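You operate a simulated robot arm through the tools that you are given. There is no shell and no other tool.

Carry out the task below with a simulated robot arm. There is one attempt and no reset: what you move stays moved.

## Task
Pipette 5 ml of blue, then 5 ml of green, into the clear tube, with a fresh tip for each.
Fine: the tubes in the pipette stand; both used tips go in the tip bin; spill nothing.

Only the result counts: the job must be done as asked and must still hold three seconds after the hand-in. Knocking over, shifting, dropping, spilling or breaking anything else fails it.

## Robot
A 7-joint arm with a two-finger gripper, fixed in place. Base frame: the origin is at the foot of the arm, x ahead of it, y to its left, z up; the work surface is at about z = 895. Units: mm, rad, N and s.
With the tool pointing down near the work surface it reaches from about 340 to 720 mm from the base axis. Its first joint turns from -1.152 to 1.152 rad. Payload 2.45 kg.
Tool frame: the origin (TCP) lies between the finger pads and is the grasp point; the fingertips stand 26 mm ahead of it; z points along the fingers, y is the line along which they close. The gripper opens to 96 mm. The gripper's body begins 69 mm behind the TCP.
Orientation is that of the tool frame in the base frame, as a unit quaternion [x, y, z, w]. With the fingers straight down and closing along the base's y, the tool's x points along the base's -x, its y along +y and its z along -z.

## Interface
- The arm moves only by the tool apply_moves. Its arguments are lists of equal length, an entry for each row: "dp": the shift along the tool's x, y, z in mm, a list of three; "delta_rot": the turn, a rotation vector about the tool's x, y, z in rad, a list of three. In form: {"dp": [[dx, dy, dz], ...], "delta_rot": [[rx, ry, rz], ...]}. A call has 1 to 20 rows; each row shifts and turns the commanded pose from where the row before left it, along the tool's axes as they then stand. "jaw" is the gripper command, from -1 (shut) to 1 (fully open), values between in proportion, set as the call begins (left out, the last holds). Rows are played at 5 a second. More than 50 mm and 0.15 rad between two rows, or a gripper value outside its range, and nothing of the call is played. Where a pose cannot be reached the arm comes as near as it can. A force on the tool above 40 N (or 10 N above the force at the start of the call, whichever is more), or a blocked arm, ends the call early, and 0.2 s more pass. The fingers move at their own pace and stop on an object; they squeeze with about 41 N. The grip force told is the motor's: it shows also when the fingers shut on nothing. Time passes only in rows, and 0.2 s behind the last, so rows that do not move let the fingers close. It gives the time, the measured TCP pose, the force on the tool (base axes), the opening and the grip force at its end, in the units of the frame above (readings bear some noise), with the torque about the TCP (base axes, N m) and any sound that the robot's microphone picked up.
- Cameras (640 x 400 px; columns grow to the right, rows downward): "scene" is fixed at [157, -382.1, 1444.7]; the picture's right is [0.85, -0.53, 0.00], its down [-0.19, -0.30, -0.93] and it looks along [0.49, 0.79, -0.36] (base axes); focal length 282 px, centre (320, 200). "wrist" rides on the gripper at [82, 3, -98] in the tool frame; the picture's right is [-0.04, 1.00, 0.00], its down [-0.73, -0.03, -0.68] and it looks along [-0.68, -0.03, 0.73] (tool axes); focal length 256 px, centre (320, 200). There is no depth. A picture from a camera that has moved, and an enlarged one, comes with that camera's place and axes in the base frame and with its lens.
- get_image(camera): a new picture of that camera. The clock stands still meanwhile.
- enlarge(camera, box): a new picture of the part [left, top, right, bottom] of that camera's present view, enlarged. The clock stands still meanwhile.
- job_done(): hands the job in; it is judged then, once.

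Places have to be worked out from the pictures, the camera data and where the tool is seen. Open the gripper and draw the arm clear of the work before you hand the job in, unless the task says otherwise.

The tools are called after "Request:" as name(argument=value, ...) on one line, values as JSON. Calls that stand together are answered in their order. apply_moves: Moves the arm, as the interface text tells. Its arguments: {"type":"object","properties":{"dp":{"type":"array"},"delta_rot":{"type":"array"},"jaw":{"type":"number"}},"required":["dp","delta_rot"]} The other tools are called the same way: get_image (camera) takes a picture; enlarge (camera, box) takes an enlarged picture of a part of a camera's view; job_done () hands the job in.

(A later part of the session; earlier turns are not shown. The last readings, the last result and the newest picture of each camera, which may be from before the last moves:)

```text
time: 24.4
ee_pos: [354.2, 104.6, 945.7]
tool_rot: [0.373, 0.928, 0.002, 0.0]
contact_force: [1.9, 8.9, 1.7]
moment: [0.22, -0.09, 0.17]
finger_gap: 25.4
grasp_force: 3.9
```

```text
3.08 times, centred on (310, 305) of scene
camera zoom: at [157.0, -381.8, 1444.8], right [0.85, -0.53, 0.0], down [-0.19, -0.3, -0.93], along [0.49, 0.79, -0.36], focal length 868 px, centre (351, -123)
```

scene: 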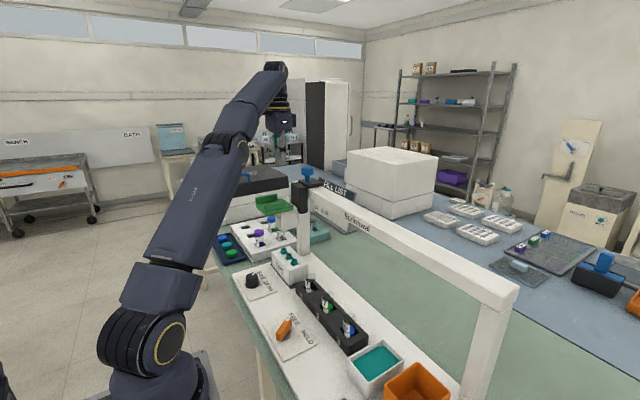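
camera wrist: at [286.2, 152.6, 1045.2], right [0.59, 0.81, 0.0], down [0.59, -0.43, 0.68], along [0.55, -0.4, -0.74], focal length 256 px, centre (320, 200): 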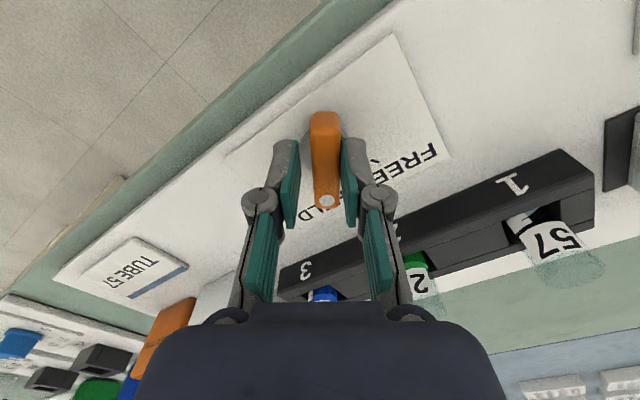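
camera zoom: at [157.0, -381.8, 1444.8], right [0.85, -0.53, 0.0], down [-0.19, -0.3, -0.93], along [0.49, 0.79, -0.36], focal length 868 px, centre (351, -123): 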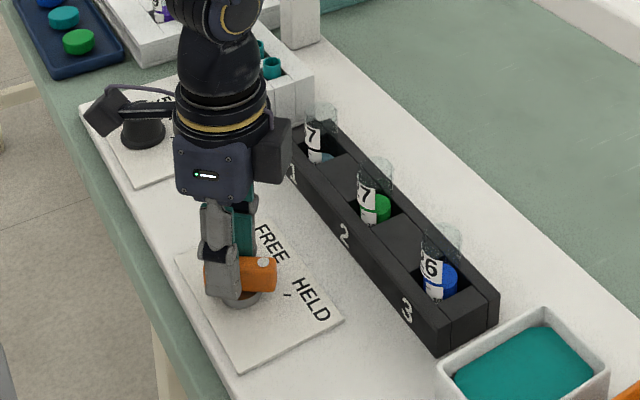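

The lever has met its stop (the fingers are being spread). I open, raise, rotate the tool back and look.

Request:
apply_moves(dp=[[0, 0, 0], [0, 0, 0], [0, 0, -30], [0, 0, -45], [0, 0, -45], [0, 0, -30], [0, 0, 0], [0, 0, 0]], delta_rot=[[0, 0, -0.05], [0, 0, 0], [0, 0, 0], [0, 0, -0.14], [0, 0, -0.14], [0, 0, -0.14], [0, 0, -0.14], [0, 0, -0.14]], jaw=0)

Request:
get_image(camera="wrist")

Request:
get_image(camera="scene")

```text
time: 26.1
ee_pos: [353.7, 104.6, 1096.8]
tool_rot: [0.008, 1.0, 0.001, -0.001]
contact_force: [-0.1, 0.6, 0.0]
moment: [-0.01, 0.02, -0.04]
finger_gap: 47.9
grasp_force: 0.1
```

```text
taken
camera wrist: at [270.1, 108.3, 1195.9], right [0.05, 1.0, 0.0], down [0.73, -0.04, 0.68], along [0.68, -0.03, -0.73], focal length 256 px, centre (320, 200)
```

wrist: 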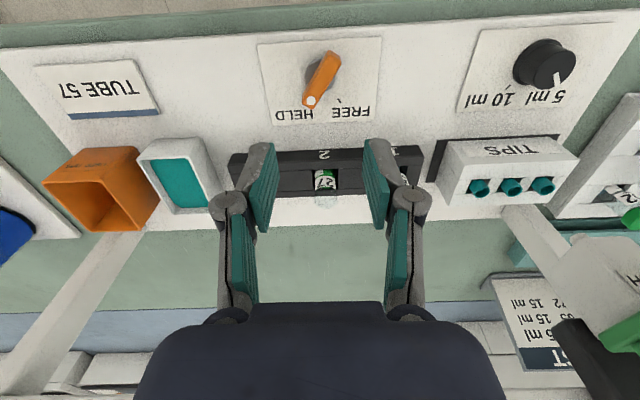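

```text
taken
```

scene: 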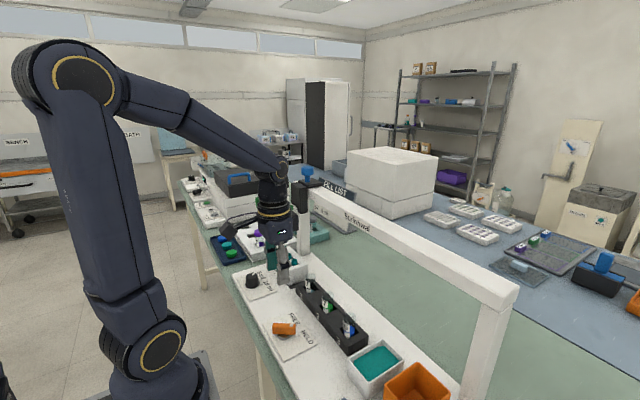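

The lever points to HELD and stays. Now I go back over the plate (now about y 357) to test push and slide in HELD.

Request:
apply_moves(dp=[[0, 0, -43], [0, 0, -43], [0, 0, -43], [-16, 42, 0], [-17, 42, 0], [-17, 42, 0], [-17, 42, 0], [-17, 42, 0], [-17, 43, 0], [0, 0, 0]], delta_rot=[[0, 0, -0.016], [0, 0, 0], [0, 0, 0], [0, 0, 0], [0, 0, 0], [0, 0, 0], [0, 0, 0], [0, 0, 0], [0, 0, 0], [0, 0, 0]], jaw=-0.5)

Request:
get_image(camera="wrist")

```text
time: 28.4
ee_pos: [456.4, 356.5, 1227.4]
tool_rot: [0.0, 1.0, 0.002, 0.0]
contact_force: [0.2, -0.8, 0.5]
moment: [-0.03, 0.01, -0.03]
finger_gap: 24.1
grasp_force: 0.0
```

```text
taken
camera wrist: at [373.0, 360.6, 1325.8], right [0.04, 1.0, 0.0], down [0.73, -0.03, 0.68], along [0.68, -0.03, -0.73], focal length 256 px, centre (320, 200)
```

wrist: 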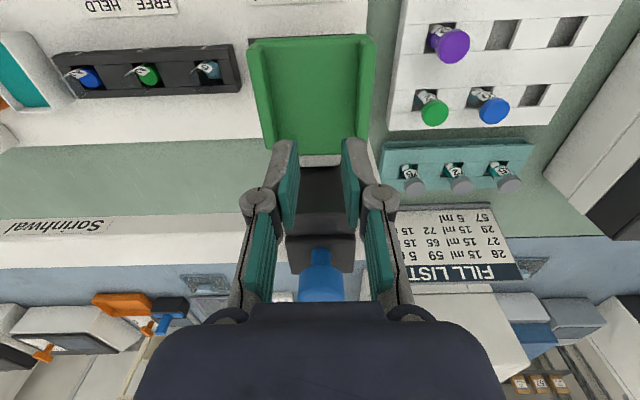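

The plate centre is now at about y 352. I align, descend and push about 20 mm with lever HELD.

Request:
apply_moves(dp=[[0, -4, 30], [0, 0, 30], [0, 0, 12], [0, 0, 6], [0, 0, 6], [0, 0, 6], [0, 0, 6], [0, 0, 0]], delta_rot=[[0, 0, 0], [0, 0, 0], [0, 0, 0], [0, 0, 0], [0, 0, 0], [0, 0, 0], [0, 0, 0], [0, 0, 0]])

Request:
enlarge(camera="scene", box=[220, 130, 380, 250])

```text
time: 30.1
ee_pos: [455.5, 354.9, 1129.5]
tool_rot: [0.0, 1.0, 0.002, 0.001]
contact_force: [-3.2, -1.0, 4.0]
moment: [-0.04, 0.08, -0.01]
finger_gap: 24.1
grasp_force: 0.4
```

```text
3.33 times, centred on (300, 190) of scene
camera zoom: at [156.9, -382.1, 1444.7], right [0.85, -0.53, 0.0], down [-0.19, -0.3, -0.93], along [0.49, 0.79, -0.36], focal length 941 px, centre (387, 233)
```

zoom: 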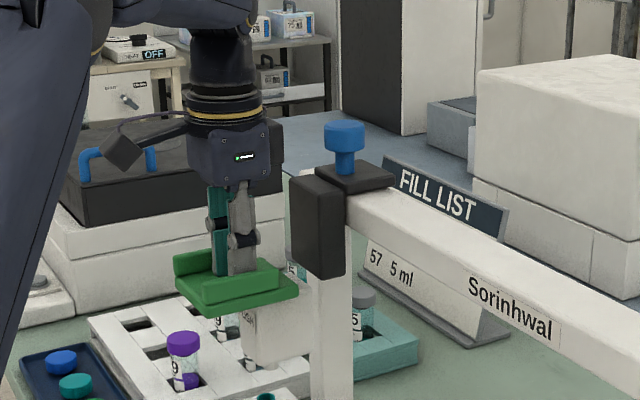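

It moves down in HELD too. I back off to see if it springs back or stays.

Request:
apply_moves(dp=[[0, -3, -10], [0, 0, -12], [0, 0, -12], [0, 0, 0]], delta_rot=[[0, 0, 0], [0, 0, 0], [0, 0, 0], [0, 0, 0]])

Request:
enlarge(camera="scene", box=[220, 130, 380, 250])

```text
time: 31.1
ee_pos: [455.3, 350.1, 1164.7]
tool_rot: [0.0, 1.0, 0.001, 0.0]
contact_force: [-0.1, 0.1, 0.1]
moment: [0.01, -0.02, -0.02]
finger_gap: 24.0
grasp_force: 0.0
```

```text
3.33 times, centred on (300, 190) of scene
camera zoom: at [157.0, -382.1, 1444.7], right [0.85, -0.53, 0.0], down [-0.19, -0.3, -0.93], along [0.49, 0.79, -0.36], focal length 941 px, centre (387, 233)
```

zoom: 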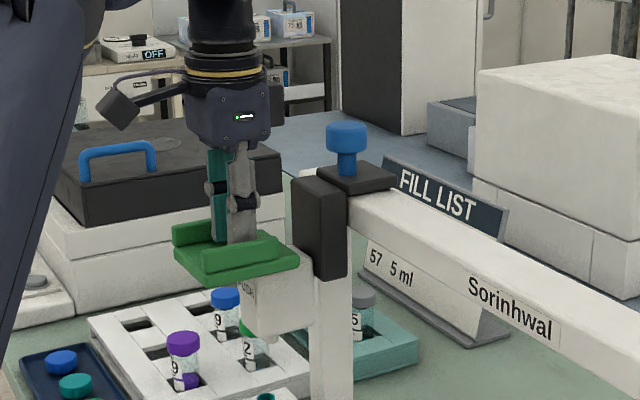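

It springs back in HELD as well, so HELD doesn't hold the head. Now I test whether the carriage still slides, pushing in +y back toward tip 3.

Request:
apply_moves(dp=[[0, 0, 8], [0, 6, 5], [0, 6, 0], [0, 6, 0], [0, 6, 0], [0, 0, 0]], delta_rot=[[0, 0, 0], [0, 0, 0], [0, 0, 0], [0, 0, 0], [0, 0, 0], [0, 0, 0]])

Request:
enlarge(camera="scene", box=[220, 130, 380, 250])

```text
time: 32.5
ee_pos: [455.6, 373.6, 1151.5]
tool_rot: [0.0, 1.0, 0.0, -0.001]
contact_force: [-0.4, -3.1, 3.6]
moment: [-0.06, -0.01, -0.01]
finger_gap: 22.7
grasp_force: 0.1
```

```text
3.33 times, centred on (300, 190) of scene
camera zoom: at [156.9, -382.2, 1444.7], right [0.85, -0.53, 0.0], down [-0.19, -0.3, -0.93], along [0.49, 0.79, -0.36], focal length 941 px, centre (387, 233)
```

zoom: 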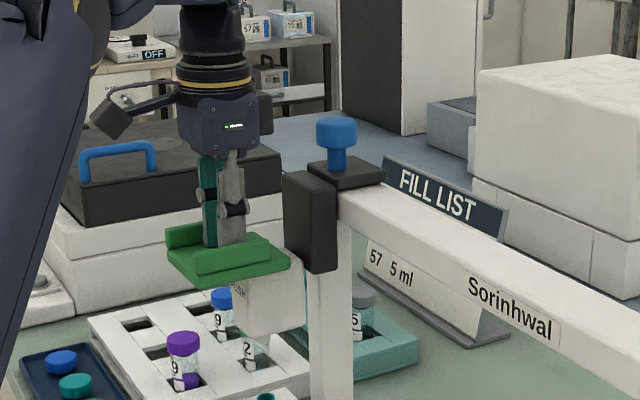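

The carriage slides in HELD too and is back near its park over tip 3, so HELD probably concerns the tip (or tubes). I recentre the fingers at y 370 and push down to seat tip 3, in stages.

Request:
apply_moves(dp=[[0, -4, 0], [0, 0, 10], [0, 0, 10], [0, 0, 10], [0, 0, 10], [0, 0, 10], [0, 0, 0]], delta_rot=[[0, 0, 0], [0, 0, 0], [0, 0, 0], [0, 0, 0], [0, 0, 0], [0, 0, 0], [0, 0, 0]])

Request:
get_image(camera="scene")

Request:
enlarge(camera="scene", box=[230, 180, 350, 290])

Request:
get_image(camera="wrist")

```text
time: 34.1
ee_pos: [454.1, 369.1, 1101.4]
tool_rot: [0.0, 1.0, 0.001, 0.0]
contact_force: [-0.3, 3.4, 5.9]
moment: [0.1, -0.03, 0.03]
finger_gap: 24.8
grasp_force: 0.6
```

```text
taken
```

scene: 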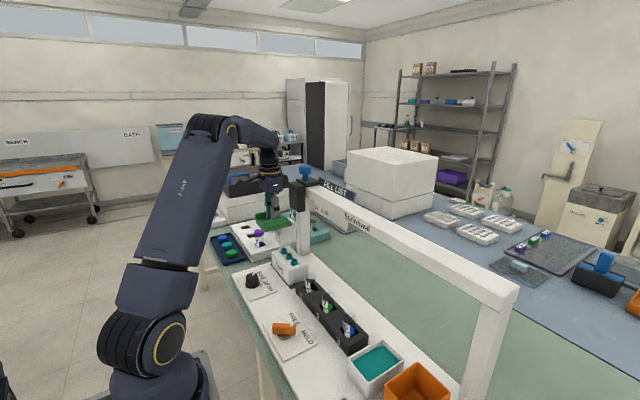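

```text
3.64 times, centred on (290, 235) of scene
camera zoom: at [156.9, -382.0, 1444.7], right [0.85, -0.53, 0.0], down [-0.19, -0.3, -0.93], along [0.49, 0.79, -0.36], focal length 1026 px, centre (429, 73)
```

zoom: 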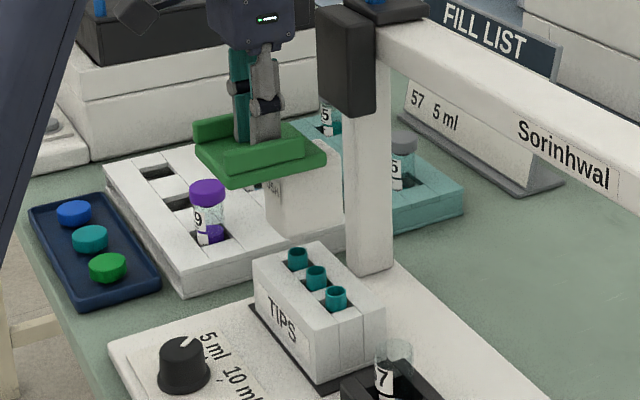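

```text
taken
camera wrist: at [371.5, 372.6, 1199.8], right [0.04, 1.0, 0.0], down [0.73, -0.03, 0.68], along [0.68, -0.02, -0.73], focal length 256 px, centre (320, 200)
```

wrist: 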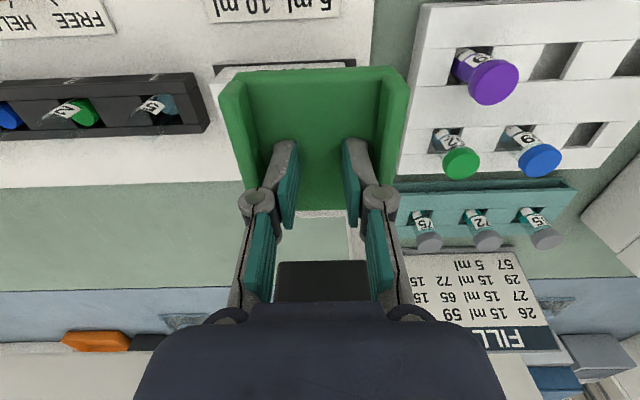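

The head moved 50 mm down with ~6 N. I look closely at the gap between nozzle and tips before seating.

Request:
enlarge(camera="scene", box=[290, 222, 340, 262])

Request:
enlarge(camera="scene", box=[265, 210, 345, 270])

```text
10.00 times, centred on (315, 242) of scene
camera zoom: at [156.9, -382.0, 1444.7], right [0.85, -0.53, 0.0], down [-0.19, -0.3, -0.93], along [0.49, 0.79, -0.36], focal length 2823 px, centre (370, -220)
```

zoom: 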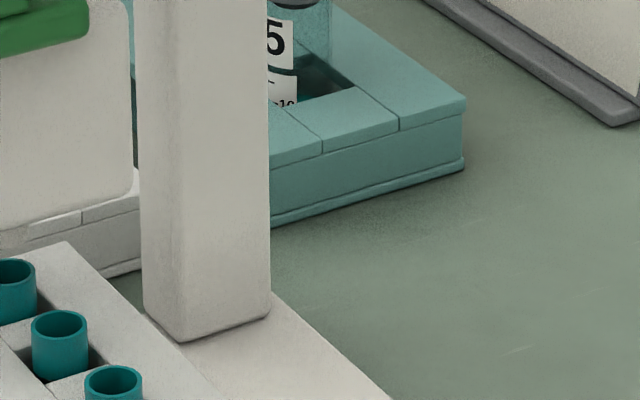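

```text
6.67 times, centred on (305, 240) of scene
camera zoom: at [156.9, -382.0, 1444.7], right [0.85, -0.53, 0.0], down [-0.19, -0.3, -0.93], along [0.49, 0.79, -0.36], focal length 1882 px, centre (420, -67)
```

zoom: 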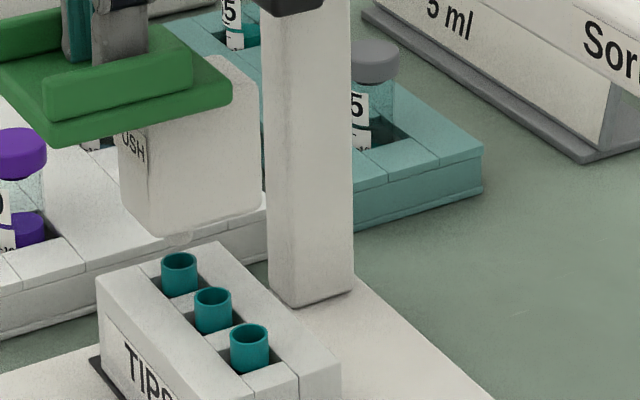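

The nozzle sits exactly over tip 3, about 8–10 mm above it. I push on in small steps to seat the tip.

Request:
apply_moves(dp=[[0, -1, 6], [0, 0, 6], [0, 0, 4], [0, 0, 0]], delta_rot=[[0, 0, 0], [0, 0, 0], [0, 0, 0], [0, 0, 0]])

Request:
enlarge(camera="scene", box=[265, 210, 345, 270])

```text
time: 35.1
ee_pos: [454.3, 368.8, 1085.6]
tool_rot: [-0.001, 1.0, 0.002, 0.0]
contact_force: [-3.7, 2.0, 6.6]
moment: [0.05, 0.07, 0.03]
finger_gap: 24.2
grasp_force: 0.1
```

```text
6.67 times, centred on (305, 240) of scene
camera zoom: at [156.8, -382.1, 1444.7], right [0.85, -0.53, 0.0], down [-0.19, -0.3, -0.93], along [0.49, 0.79, -0.36], focal length 1882 px, centre (420, -67)
```

zoom: 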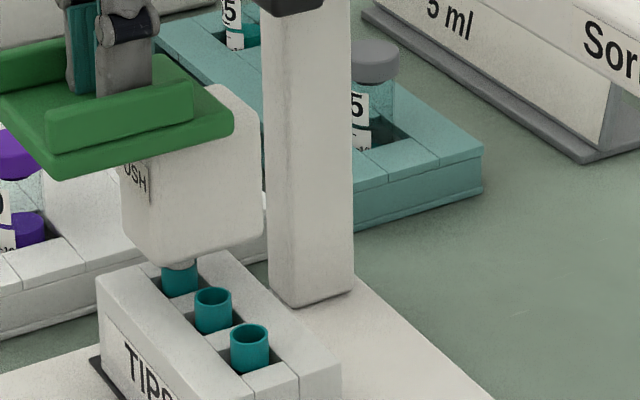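

The nozzle is entering the tip. I continue down with force watching.

Request:
apply_moves(dp=[[0, 0, 4], [0, 0, 4], [0, 0, 4], [0, 0, 0]], delta_rot=[[0, 0, 0], [0, 0, 0], [0, 0, 0], [0, 0, 0]])

Request:
enlarge(camera="scene", box=[265, 210, 345, 270])

```text
time: 36.1
ee_pos: [456.1, 368.3, 1077.7]
tool_rot: [0.001, 1.0, 0.003, 0.004]
contact_force: [-0.9, -6.6, 7.1]
moment: [-0.05, 0.02, 0.05]
finger_gap: 7.8
grasp_force: 4.6
stopped in row 4: the force on the tool passed its limit at 42 N (the readings are from after the stop); the commanded pose is now the measured one
```

```text
6.67 times, centred on (305, 240) of scene
camera zoom: at [156.8, -382.4, 1444.6], right [0.85, -0.53, 0.0], down [-0.19, -0.3, -0.93], along [0.49, 0.79, -0.36], focal length 1882 px, centre (420, -67)
```

zoom: 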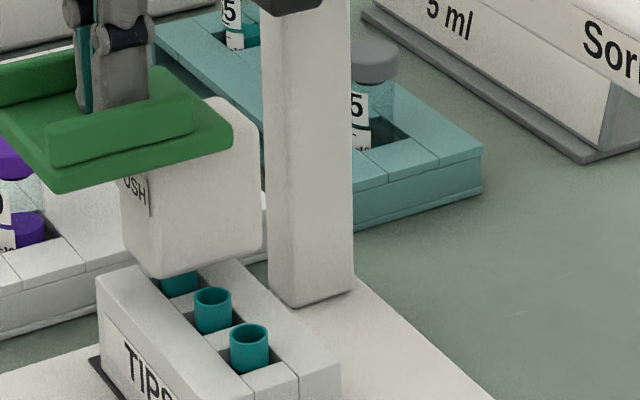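

It met a firm stop at z≈1078. I back off slowly and look for the tip on the nozzle.

Request:
apply_moves(dp=[[0, 1, -8], [0, 0, -12], [0, 0, -15], [0, 0, -20], [0, 0, -15], [0, 0, 0]], delta_rot=[[0, 0, 0], [0, 0, 0], [0, 0, 0], [0, 0, 0], [0, 0, 0], [0, 0, 0]], jaw=-0.5)

Request:
enlarge(camera="scene", box=[250, 180, 350, 270])

Request:
get_image(camera="wrist")

```text
time: 37.5
ee_pos: [455.1, 370.0, 1145.9]
tool_rot: [0.0, 1.0, 0.005, 0.003]
contact_force: [-1.7, 0.7, 4.1]
moment: [-0.02, 0.06, -0.02]
finger_gap: 24.0
grasp_force: 0.1
```

```text
4.44 times, centred on (300, 225) of scene
camera zoom: at [156.9, -382.1, 1444.7], right [0.85, -0.53, 0.0], down [-0.19, -0.3, -0.93], along [0.49, 0.79, -0.36], focal length 1255 px, centre (409, 89)
```

zoom: 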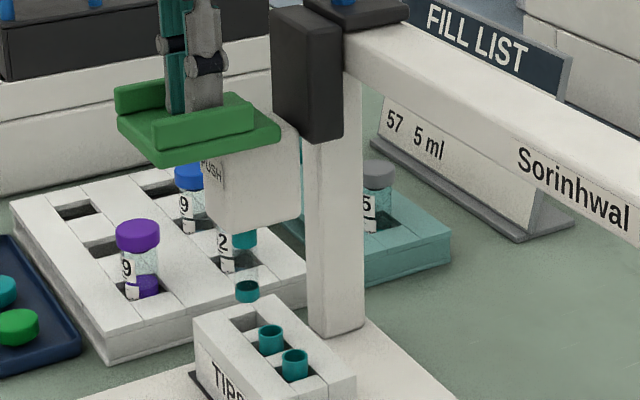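

```text
taken
camera wrist: at [370.9, 373.0, 1245.0], right [0.04, 1.0, 0.01], down [0.73, -0.04, 0.68], along [0.68, -0.02, -0.73], focal length 256 px, centre (320, 200)
```

wrist: 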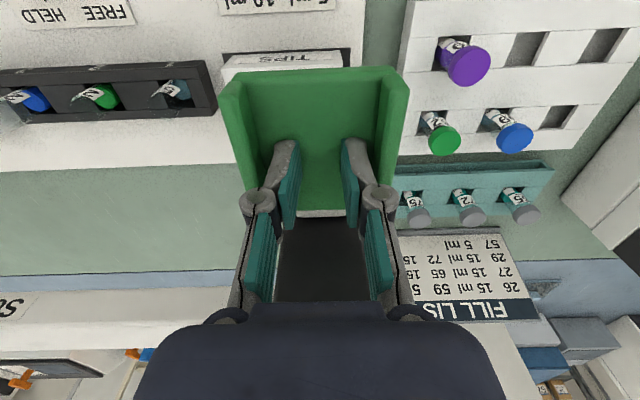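

The tip is on the nozzle (rack slot 3 empty), its end at about z 983; tube rims are at about 968. I raise the fingers to just clear the plate face and slide the carriage by its ridge toward slot 3, first a part of the way.

Request:
apply_moves(dp=[[0, 0, -10], [0, -5, 0], [0, -15, 0], [0, -20, 0], [0, -20, 0], [0, -20, 0], [0, -20, 0], [0, -15, 0], [0, 0, 0]], delta_rot=[[0, 0, 0], [0, 0, 0], [0, 0, 0], [0, 0, 0], [0, 0, 0], [0, 0, 0], [0, 0, 0], [0, 0, 0], [0, 0, 0]])

Request:
get_image(camera="scene")

Request:
get_image(camera="wrist")

```text
time: 39.5
ee_pos: [455.3, 255.1, 1155.6]
tool_rot: [0.001, 1.0, 0.003, 0.003]
contact_force: [0.0, -0.2, 2.9]
moment: [-0.04, 0.02, -0.01]
finger_gap: 24.5
grasp_force: 0.2
```

```text
taken
```

scene: 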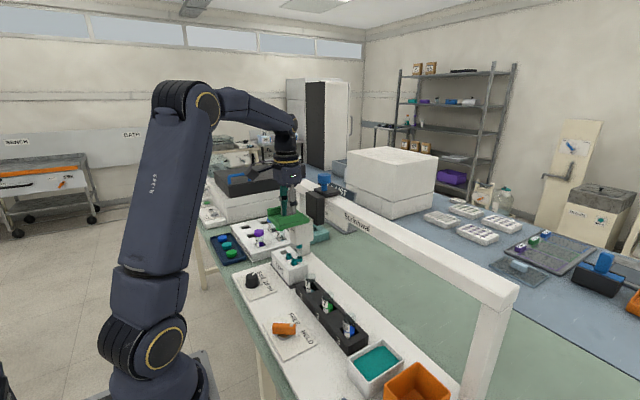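

```text
taken
camera wrist: at [371.6, 257.7, 1254.6], right [0.04, 1.0, 0.01], down [0.73, -0.04, 0.68], along [0.68, -0.02, -0.73], focal length 256 px, centre (320, 200)
```

wrist: 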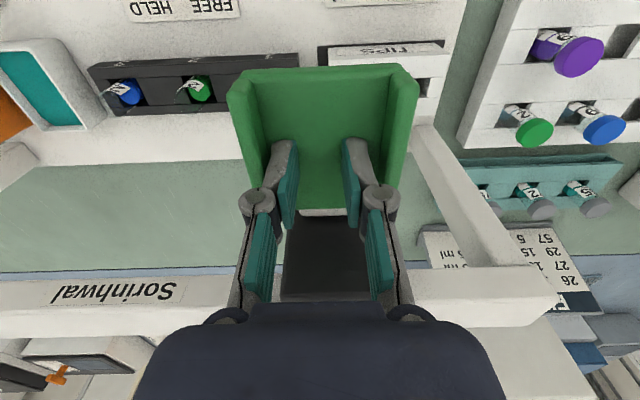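

Sliding works. I check that the tip is still up and clear, before passing over the tubes.

Request:
enlarge(camera="scene", box=[250, 190, 370, 300])

```text
3.64 times, centred on (310, 245) of scene
camera zoom: at [157.0, -382.1, 1444.7], right [0.85, -0.53, 0.0], down [-0.19, -0.3, -0.93], along [0.49, 0.79, -0.36], focal length 1026 px, centre (356, 36)
```

zoom: 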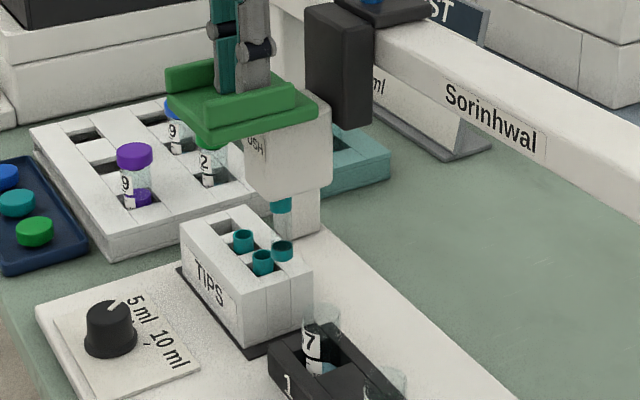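

The tip's end is near z≈977. I raise the fingers 4 mm so the head is fully up, and slide to just short of tube 1 to check clearance.

Request:
apply_moves(dp=[[0, 0, -4], [0, -12, 0], [0, -15, 0], [0, -10, 0], [0, 0, 0]], delta_rot=[[0, 0, 0], [0, 0, 0], [0, 0, 0], [0, 0, 0], [0, 0, 0]])

Request:
enlarge(camera="scene", box=[270, 210, 370, 310])

```text
time: 40.7
ee_pos: [454.5, 216.8, 1159.5]
tool_rot: [0.0, 1.0, 0.004, 0.003]
contact_force: [-0.1, 1.1, 0.2]
moment: [-0.01, -0.01, 0.01]
finger_gap: 23.9
grasp_force: 0.1
```

```text
4.00 times, centred on (320, 260) of scene
camera zoom: at [157.0, -382.1, 1444.7], right [0.85, -0.53, 0.0], down [-0.19, -0.3, -0.93], along [0.49, 0.79, -0.36], focal length 1129 px, centre (320, -40)
```

zoom: 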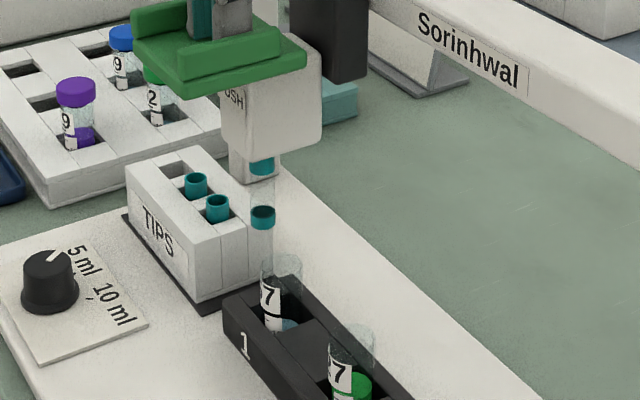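

There may be a clear lower part of the tip below the teal band, which matters for clearance; I enlarge.

Request:
enlarge(camera="scene", box=[290, 235, 340, 300])

Request:
enlarge(camera="scene", box=[290, 240, 320, 265])

```text
6.15 times, centred on (315, 268) of scene
camera zoom: at [157.0, -382.1, 1444.7], right [0.85, -0.53, 0.0], down [-0.19, -0.3, -0.93], along [0.49, 0.79, -0.36], focal length 1737 px, centre (351, -215)
```

zoom: 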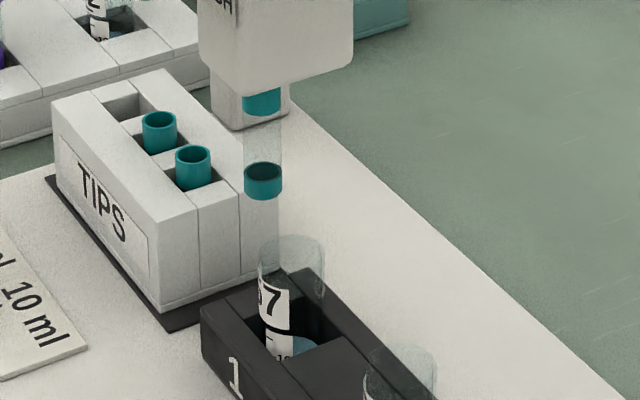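

```text
16.00 times, centred on (305, 252) of scene
camera zoom: at [157.0, -382.1, 1444.7], right [0.85, -0.53, 0.0], down [-0.19, -0.3, -0.93], along [0.49, 0.79, -0.36], focal length 4516 px, centre (560, -640)
```

zoom: 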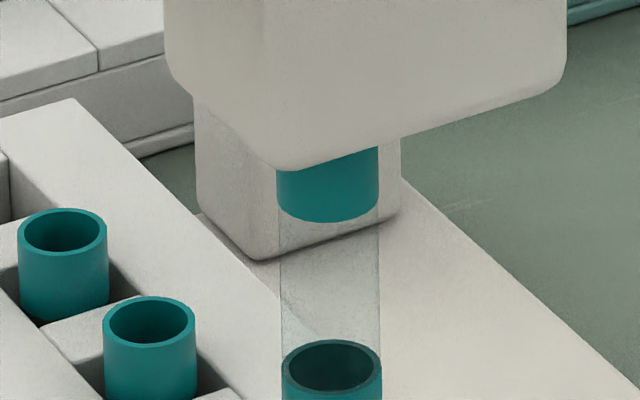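

Request:
enlarge(camera="scene", box=[293, 256, 323, 281])

```text
16.00 times, centred on (308, 268) of scene
camera zoom: at [157.0, -382.1, 1444.7], right [0.85, -0.53, 0.0], down [-0.19, -0.3, -0.93], along [0.49, 0.79, -0.36], focal length 4516 px, centre (512, -896)
```

zoom: 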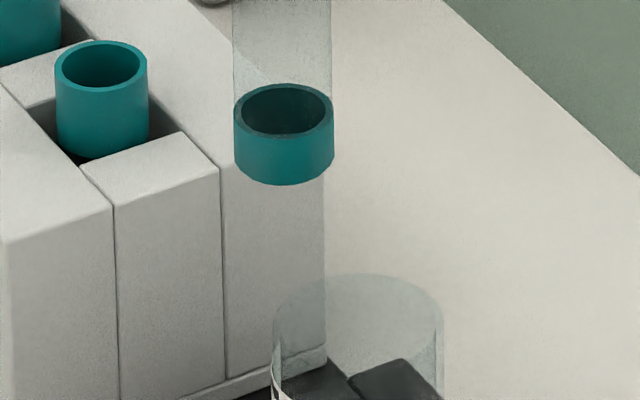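

The tip ends at the lower teal band (about z 981), tube 1's rim around z 970–976, so clearance is small. I creep closer and compare.

Request:
apply_moves(dp=[[0, -4, -2], [0, -3, 0], [0, 0, 0]], delta_rot=[[0, 0, 0], [0, 0, 0], [0, 0, 0]])

Request:
enlarge(camera="scene", box=[285, 230, 345, 280])

```text
time: 41.5
ee_pos: [454.1, 211.6, 1162.1]
tool_rot: [0.002, 1.0, 0.005, 0.002]
contact_force: [-0.1, 0.8, 0.3]
moment: [0.02, 0.0, 0.0]
finger_gap: 23.6
grasp_force: 0.1
```

```text
8.00 times, centred on (315, 255) of scene
camera zoom: at [157.0, -382.1, 1444.7], right [0.85, -0.53, 0.0], down [-0.19, -0.3, -0.93], along [0.49, 0.79, -0.36], focal length 2258 px, centre (360, -240)
```

zoom: 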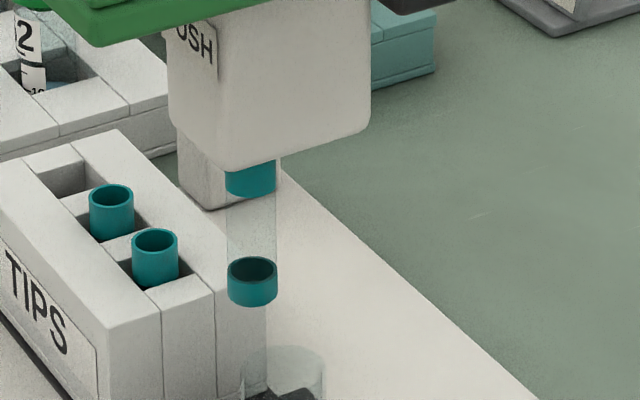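

Projecting the tip forward onto tube 1 gives about 13 mm of clearance — safe. I slide on past tubes 1 and 2 in slow steps, watching forces.

Request:
apply_moves(dp=[[0, -10, 0], [0, -10, 0], [0, -10, 0], [0, 0, 0]], delta_rot=[[0, 0, 0], [0, 0, 0], [0, 0, 0], [0, 0, 0]])

Request:
enlarge(camera="scene", box=[285, 230, 345, 280])

```text
time: 42.5
ee_pos: [454.6, 180.8, 1162.1]
tool_rot: [-0.001, 1.0, 0.004, 0.003]
contact_force: [0.1, 3.8, 2.1]
moment: [-0.02, 0.0, -0.02]
finger_gap: 22.7
grasp_force: 0.0
```

```text
8.00 times, centred on (315, 255) of scene
camera zoom: at [157.0, -382.0, 1444.7], right [0.85, -0.53, 0.0], down [-0.19, -0.3, -0.93], along [0.49, 0.79, -0.36], focal length 2258 px, centre (360, -240)
```

zoom: 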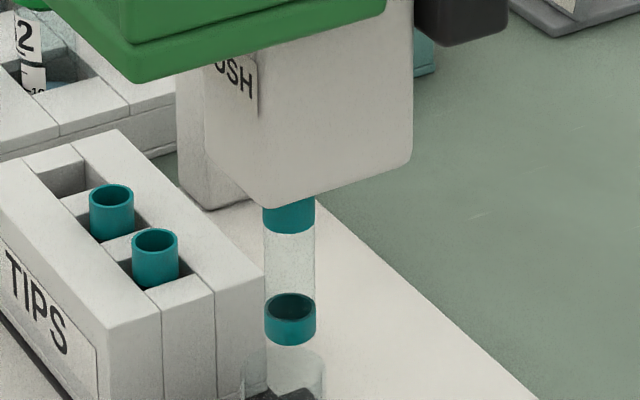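

The tip has passed over tube 1 with ~10 mm clearance. A 3.8 N side force might be friction or a detent; I pause a moment and read again.

Request:
apply_moves(dp=[[0, 0, 0], [0, 0, 0]], delta_rot=[[0, 0, 0], [0, 0, 0]])

Request:
enlarge(camera="scene", box=[285, 230, 345, 280])

Request:
get_image(camera="wrist")

```text
time: 43.1
ee_pos: [455.7, 181.9, 1161.6]
tool_rot: [0.0, 1.0, 0.004, 0.002]
contact_force: [-0.4, 2.4, 1.9]
moment: [-0.02, -0.01, 0.03]
finger_gap: 23.1
grasp_force: 0.1
```

```text
8.00 times, centred on (315, 255) of scene
camera zoom: at [157.0, -382.0, 1444.7], right [0.85, -0.53, 0.0], down [-0.19, -0.3, -0.93], along [0.49, 0.79, -0.36], focal length 2258 px, centre (360, -240)
```

zoom: 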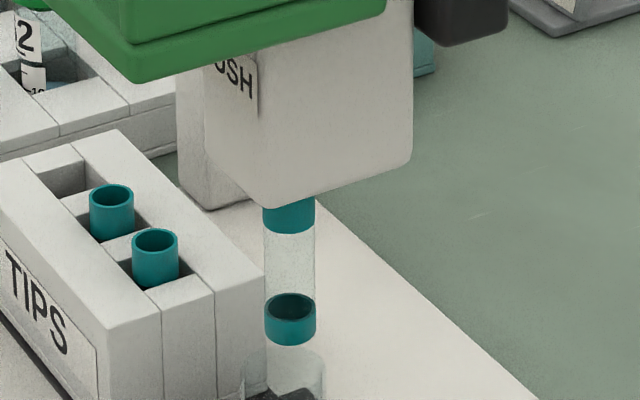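

```text
taken
camera wrist: at [371.3, 183.6, 1260.2], right [0.04, 1.0, 0.01], down [0.73, -0.04, 0.68], along [0.68, -0.02, -0.73], focal length 256 px, centre (320, 200)
```

wrist: 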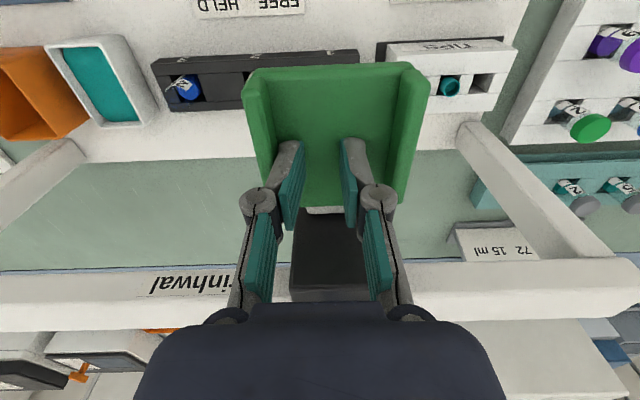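

The carriage lags the fingers by ~7 mm and resists: there is a light detent at tube 1 (carriage y≈188). Good — the stations snap. I push on toward tube 2.

Request:
apply_moves(dp=[[0, -6, 0], [0, -6, 0], [0, -10, 0], [0, -15, 0], [0, -15, 0], [0, -10, 0], [0, 0, 0]], delta_rot=[[0, 0, 0], [0, 0, 0], [0, 0, 0], [0, 0, 0], [0, 0, 0], [0, 0, 0], [0, 0, 0]])

Request:
get_image(camera="wrist")

Request:
enlarge(camera="scene", box=[285, 230, 365, 300])

```text
time: 44.7
ee_pos: [454.8, 119.0, 1161.2]
tool_rot: [0.0, 1.0, 0.004, 0.003]
contact_force: [0.0, 0.2, 0.0]
moment: [-0.01, 0.0, -0.02]
finger_gap: 24.4
grasp_force: 0.1
```

```text
taken
camera wrist: at [371.6, 121.7, 1259.3], right [0.04, 1.0, 0.01], down [0.73, -0.04, 0.68], along [0.68, -0.02, -0.73], focal length 256 px, centre (320, 200)
```

wrist: 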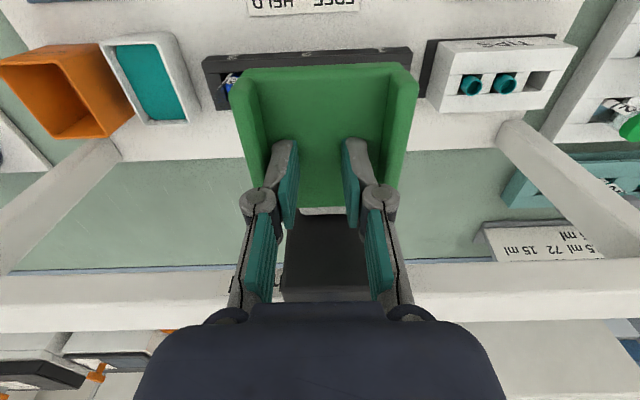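

```text
5.71 times, centred on (325, 265) of scene
camera zoom: at [157.0, -382.1, 1444.7], right [0.85, -0.53, 0.0], down [-0.19, -0.3, -0.93], along [0.49, 0.79, -0.36], focal length 1613 px, centre (291, -171)
```

zoom: 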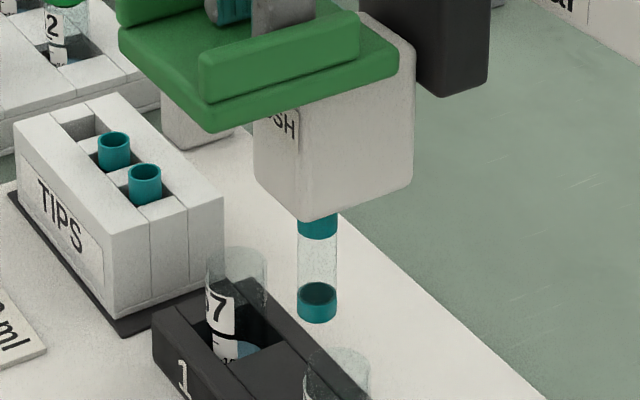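

Centred again (carriage y≈120). I continue past tube 2 toward tube 3.

Request:
apply_moves(dp=[[0, -12, 0], [0, -12, 0], [0, -12, 0], [0, -12, 0], [0, -12, 0], [0, -12, 0], [0, -8, 0], [0, 0, 0]], delta_rot=[[0, 0, 0], [0, 0, 0], [0, 0, 0], [0, 0, 0], [0, 0, 0], [0, 0, 0], [0, 0, 0], [0, 0, 0]])

Request:
get_image(camera="wrist")

Request:
enlarge(camera="scene", box=[295, 240, 395, 330])

```text
time: 46.5
ee_pos: [453.6, 39.6, 1160.3]
tool_rot: [0.001, 1.0, 0.004, 0.002]
contact_force: [-0.3, 0.2, 0.0]
moment: [-0.03, -0.04, -0.01]
finger_gap: 24.0
grasp_force: 0.1
```

```text
taken
camera wrist: at [370.5, 42.0, 1258.0], right [0.04, 1.0, 0.01], down [0.73, -0.04, 0.68], along [0.68, -0.02, -0.73], focal length 256 px, centre (320, 200)
```

wrist: 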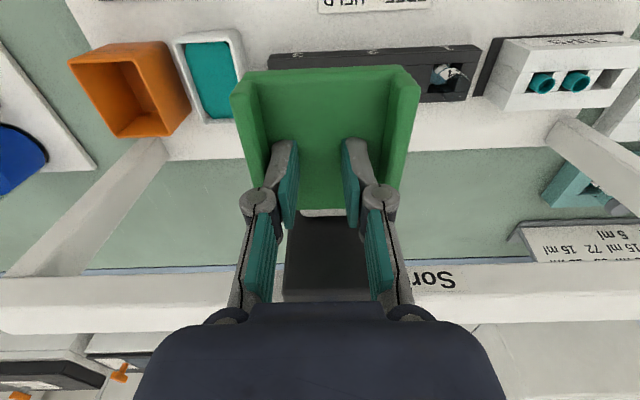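

```text
4.44 times, centred on (345, 285) of scene
camera zoom: at [157.0, -382.1, 1444.7], right [0.85, -0.53, 0.0], down [-0.19, -0.3, -0.93], along [0.49, 0.79, -0.36], focal length 1255 px, centre (209, -178)
```

zoom: 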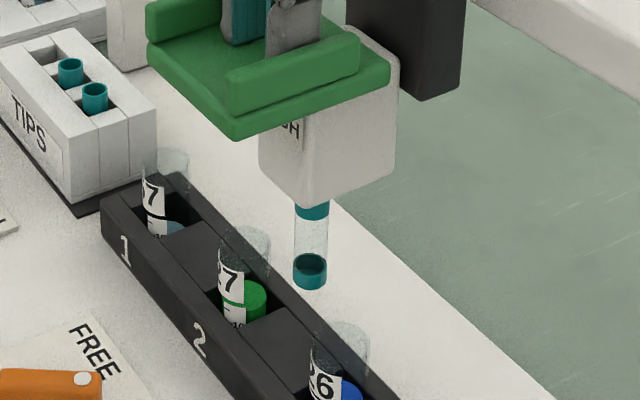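

Carriage y≈41, approaching tube 3. I go slower to feel its detent.

Request:
apply_moves(dp=[[0, -8, 0], [0, -8, 0], [0, -6, 0], [0, -4, 0], [0, 0, 0]], delta_rot=[[0, 0, 0], [0, 0, 0], [0, 0, 0], [0, 0, 0], [0, 0, 0]])

Request:
get_image(camera="wrist")

Request:
enlarge(camera="scene", box=[295, 240, 395, 330])

```text
time: 47.7
ee_pos: [455.3, 13.3, 1159.0]
tool_rot: [0.0, 1.0, 0.004, 0.002]
contact_force: [-1.5, 0.6, 0.4]
moment: [-0.03, -0.02, 0.0]
finger_gap: 23.9
grasp_force: 0.0
```

```text
taken
camera wrist: at [371.4, 16.0, 1257.9], right [0.04, 1.0, 0.01], down [0.73, -0.04, 0.68], along [0.68, -0.02, -0.73], focal length 256 px, centre (320, 200)
```

wrist: 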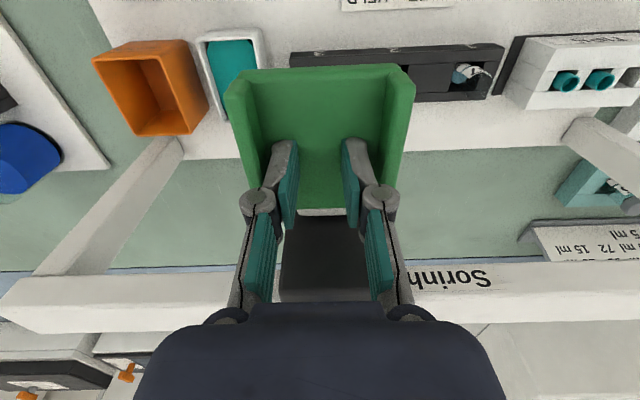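

```text
4.44 times, centred on (345, 285) of scene
camera zoom: at [157.0, -382.1, 1444.7], right [0.85, -0.53, 0.0], down [-0.19, -0.3, -0.93], along [0.49, 0.79, -0.36], focal length 1255 px, centre (209, -178)
```

zoom: 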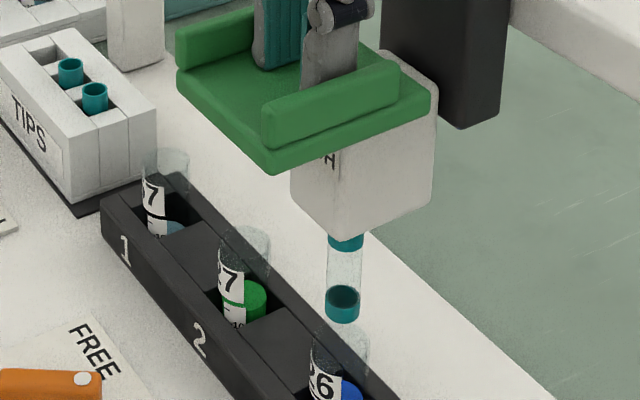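

Request:
enlarge(camera="scene", box=[350, 290, 390, 330])

Request:
enlarge(camera="scene", box=[350, 295, 400, 355])

```text
10.00 times, centred on (370, 310) of scene
camera zoom: at [157.0, -382.1, 1444.7], right [0.85, -0.53, 0.0], down [-0.19, -0.3, -0.93], along [0.49, 0.79, -0.36], focal length 2823 px, centre (-180, -900)
```

zoom: 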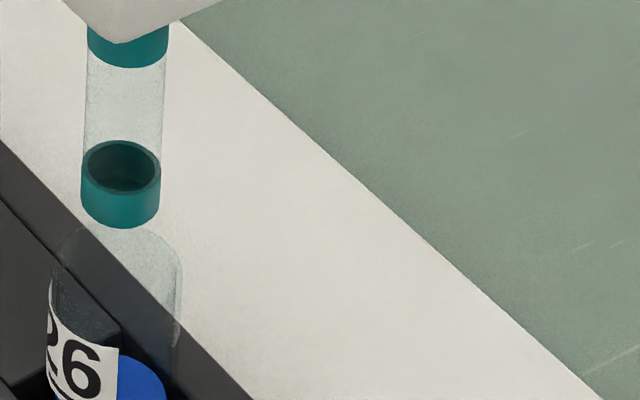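

```text
6.67 times, centred on (375, 325) of scene
camera zoom: at [157.0, -382.1, 1444.7], right [0.85, -0.53, 0.0], down [-0.19, -0.3, -0.93], along [0.49, 0.79, -0.36], focal length 1882 px, centre (-47, -633)
```

zoom: 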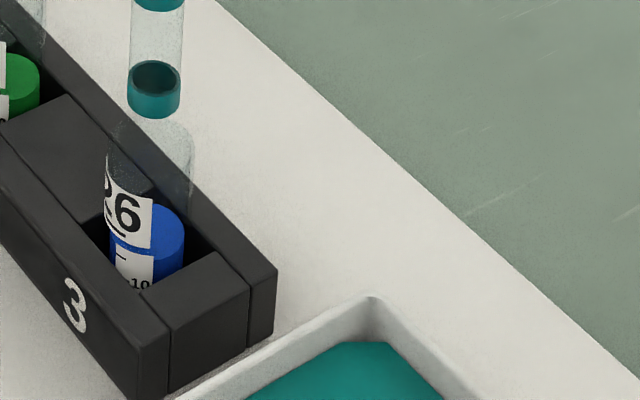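

The tip is at about y 11 and tube 3's centre at about y 6–8. I nudge further in small steps to find the detent.

Request:
apply_moves(dp=[[0, -4, 0], [0, -4, 0], [0, 0, 0]], delta_rot=[[0, 0, 0], [0, 0, 0], [0, 0, 0]])

Request:
get_image(camera="wrist")

Request:
enlarge(camera="scene", box=[350, 290, 390, 330])

```text
time: 48.5
ee_pos: [454.6, 6.8, 1160.2]
tool_rot: [0.001, 1.0, 0.004, 0.002]
contact_force: [0.4, 3.5, 0.3]
moment: [0.01, -0.01, 0.01]
finger_gap: 22.2
grasp_force: 0.0
```

```text
taken
camera wrist: at [371.1, 8.2, 1258.8], right [0.04, 1.0, 0.01], down [0.73, -0.04, 0.68], along [0.68, -0.02, -0.73], focal length 256 px, centre (320, 200)
```

wrist: 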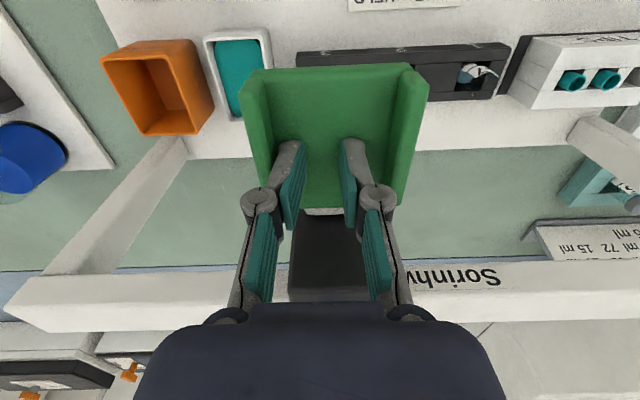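

```text
10.00 times, centred on (370, 310) of scene
camera zoom: at [157.0, -381.9, 1444.7], right [0.85, -0.53, 0.0], down [-0.19, -0.3, -0.93], along [0.49, 0.79, -0.36], focal length 2823 px, centre (-180, -900)
```

zoom: 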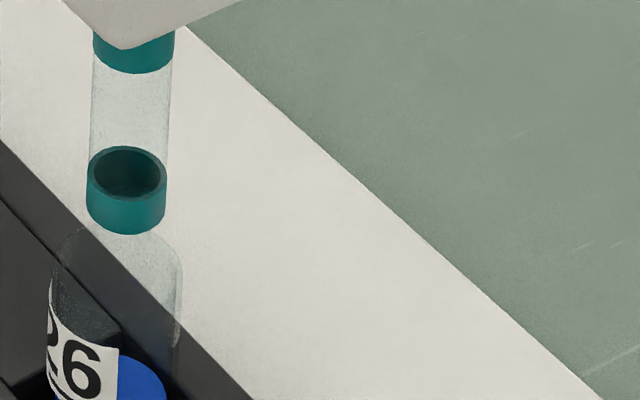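

The detent holds the carriage at about y 10–11, matching tube 3. I recentre the fingers and push the head down partway to see the tip enter tube 3.

Request:
apply_moves(dp=[[0, 4, 0], [0, 0, 8], [0, 0, 8], [0, 0, 6], [0, 0, 0]], delta_rot=[[0, 0, 0], [0, 0, 0], [0, 0, 0], [0, 0, 0], [0, 0, 0]])

Request:
enlarge(camera="scene", box=[345, 285, 395, 335])

Request:
get_image(camera="wrist")

```text
time: 49.7
ee_pos: [454.5, 8.8, 1137.8]
tool_rot: [0.0, 1.0, 0.005, 0.003]
contact_force: [-0.1, 0.8, 2.9]
moment: [-0.1, -0.02, -0.01]
finger_gap: 23.5
grasp_force: 0.1
```

```text
8.00 times, centred on (370, 310) of scene
camera zoom: at [156.9, -382.0, 1444.7], right [0.85, -0.53, 0.0], down [-0.19, -0.3, -0.93], along [0.49, 0.79, -0.36], focal length 2258 px, centre (-80, -680)
```

zoom: 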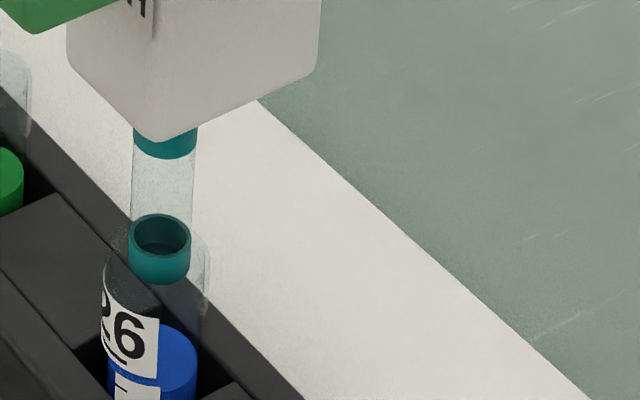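

```text
taken
camera wrist: at [371.0, 12.0, 1235.8], right [0.04, 1.0, 0.01], down [0.73, -0.04, 0.68], along [0.68, -0.02, -0.73], focal length 256 px, centre (320, 200)
```

wrist: 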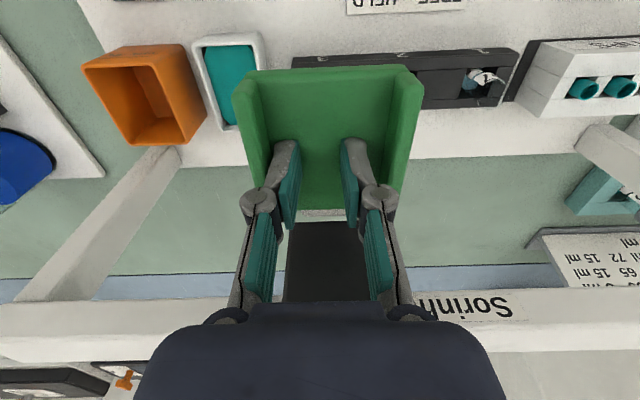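

The tip end is just entering the tube, centred. I continue down in steps.

Request:
apply_moves(dp=[[0, 0, 6], [0, 0, 6], [0, 0, 6], [0, 0, 6], [0, 0, 0]], delta_rot=[[0, 0, 0], [0, 0, 0], [0, 0, 0], [0, 0, 0], [0, 0, 0]])

Request:
enlarge(camera="scene", box=[345, 285, 395, 345])

```text
time: 50.9
ee_pos: [454.9, 9.9, 1113.1]
tool_rot: [0.001, 1.0, 0.005, 0.003]
contact_force: [2.9, 1.1, 5.2]
moment: [-0.08, -0.04, 0.07]
finger_gap: 23.5
grasp_force: 0.0
```

```text
6.67 times, centred on (370, 315) of scene
camera zoom: at [157.0, -382.0, 1444.7], right [0.85, -0.53, 0.0], down [-0.19, -0.3, -0.93], along [0.49, 0.79, -0.36], focal length 1882 px, centre (-13, -567)
```

zoom: 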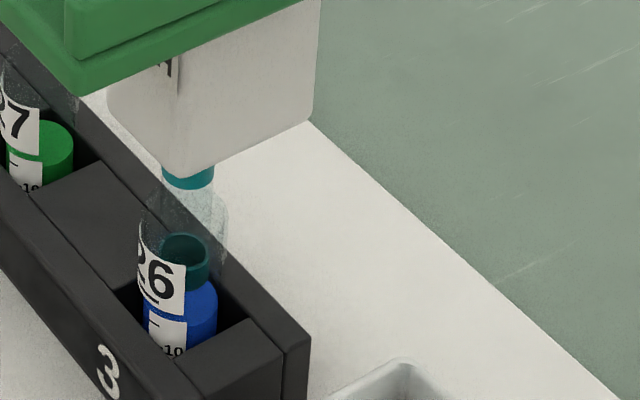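

The tip is inside the tube just at the blue surface. I continue down to immerse it.

Request:
apply_moves(dp=[[0, 0, 5], [0, 0, 5], [0, 0, 5], [0, 0, 0]], delta_rot=[[0, 0, 0], [0, 0, 0], [0, 0, 0], [0, 0, 0]])

Request:
enlarge(camera="scene", box=[345, 285, 395, 345])

```text
time: 51.9
ee_pos: [455.1, 9.0, 1098.2]
tool_rot: [0.0, 1.0, 0.005, 0.003]
contact_force: [1.6, 1.9, 5.8]
moment: [-0.07, -0.01, -0.02]
finger_gap: 23.2
grasp_force: 0.0
```

```text
6.67 times, centred on (370, 315) of scene
camera zoom: at [157.0, -382.0, 1444.7], right [0.85, -0.53, 0.0], down [-0.19, -0.3, -0.93], along [0.49, 0.79, -0.36], focal length 1882 px, centre (-13, -567)
```

zoom: 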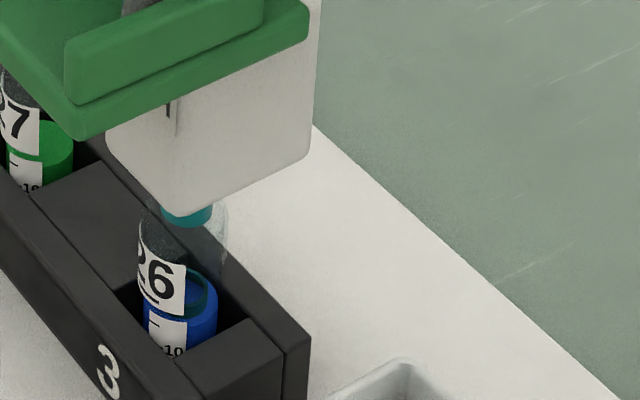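

Tip immersed, no change yet. I push on carefully toward the end of the stroke.

Request:
apply_moves(dp=[[0, 0, 4], [0, 0, 4], [0, 0, 3], [0, 0, 0]], delta_rot=[[0, 0, 0], [0, 0, 0], [0, 0, 0], [0, 0, 0]])

Request:
enlarge(camera="scene", box=[345, 285, 395, 345])

```text
time: 52.9
ee_pos: [455.1, 10.3, 1086.6]
tool_rot: [0.001, 1.0, 0.005, 0.003]
contact_force: [-0.4, 0.1, 6.3]
moment: [-0.12, 0.02, 0.03]
finger_gap: 23.8
grasp_force: 0.1
```

```text
6.67 times, centred on (370, 315) of scene
camera zoom: at [156.9, -382.1, 1444.7], right [0.85, -0.53, 0.0], down [-0.19, -0.3, -0.93], along [0.49, 0.79, -0.36], focal length 1882 px, centre (-13, -567)
```

zoom: 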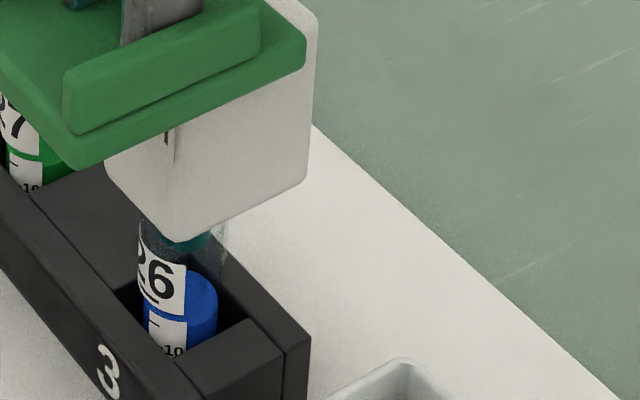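

Deeper now and still light force. I go the last millimetres to the end of travel gently.

Request:
apply_moves(dp=[[0, 0, 2], [0, 0, 2], [0, 0, 2], [0, 0, 0], [0, 0, 0]], delta_rot=[[0, 0, 0], [0, 0, 0], [0, 0, 0], [0, 0, 0], [0, 0, 0]])

Request:
enlarge(camera="scene", box=[345, 285, 395, 345])

```text
time: 54.1
ee_pos: [454.1, 9.4, 1082.0]
tool_rot: [0.0, 1.0, 0.005, 0.002]
contact_force: [-3.1, 1.4, 5.5]
moment: [-0.11, 0.1, -0.06]
finger_gap: 23.5
grasp_force: 0.1
```

```text
6.67 times, centred on (370, 315) of scene
camera zoom: at [156.8, -382.0, 1444.8], right [0.85, -0.53, 0.0], down [-0.19, -0.3, -0.93], along [0.49, 0.79, -0.36], focal length 1882 px, centre (-13, -567)
```

zoom: 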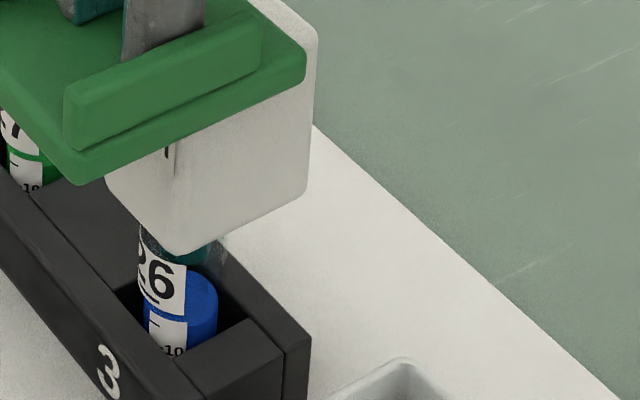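

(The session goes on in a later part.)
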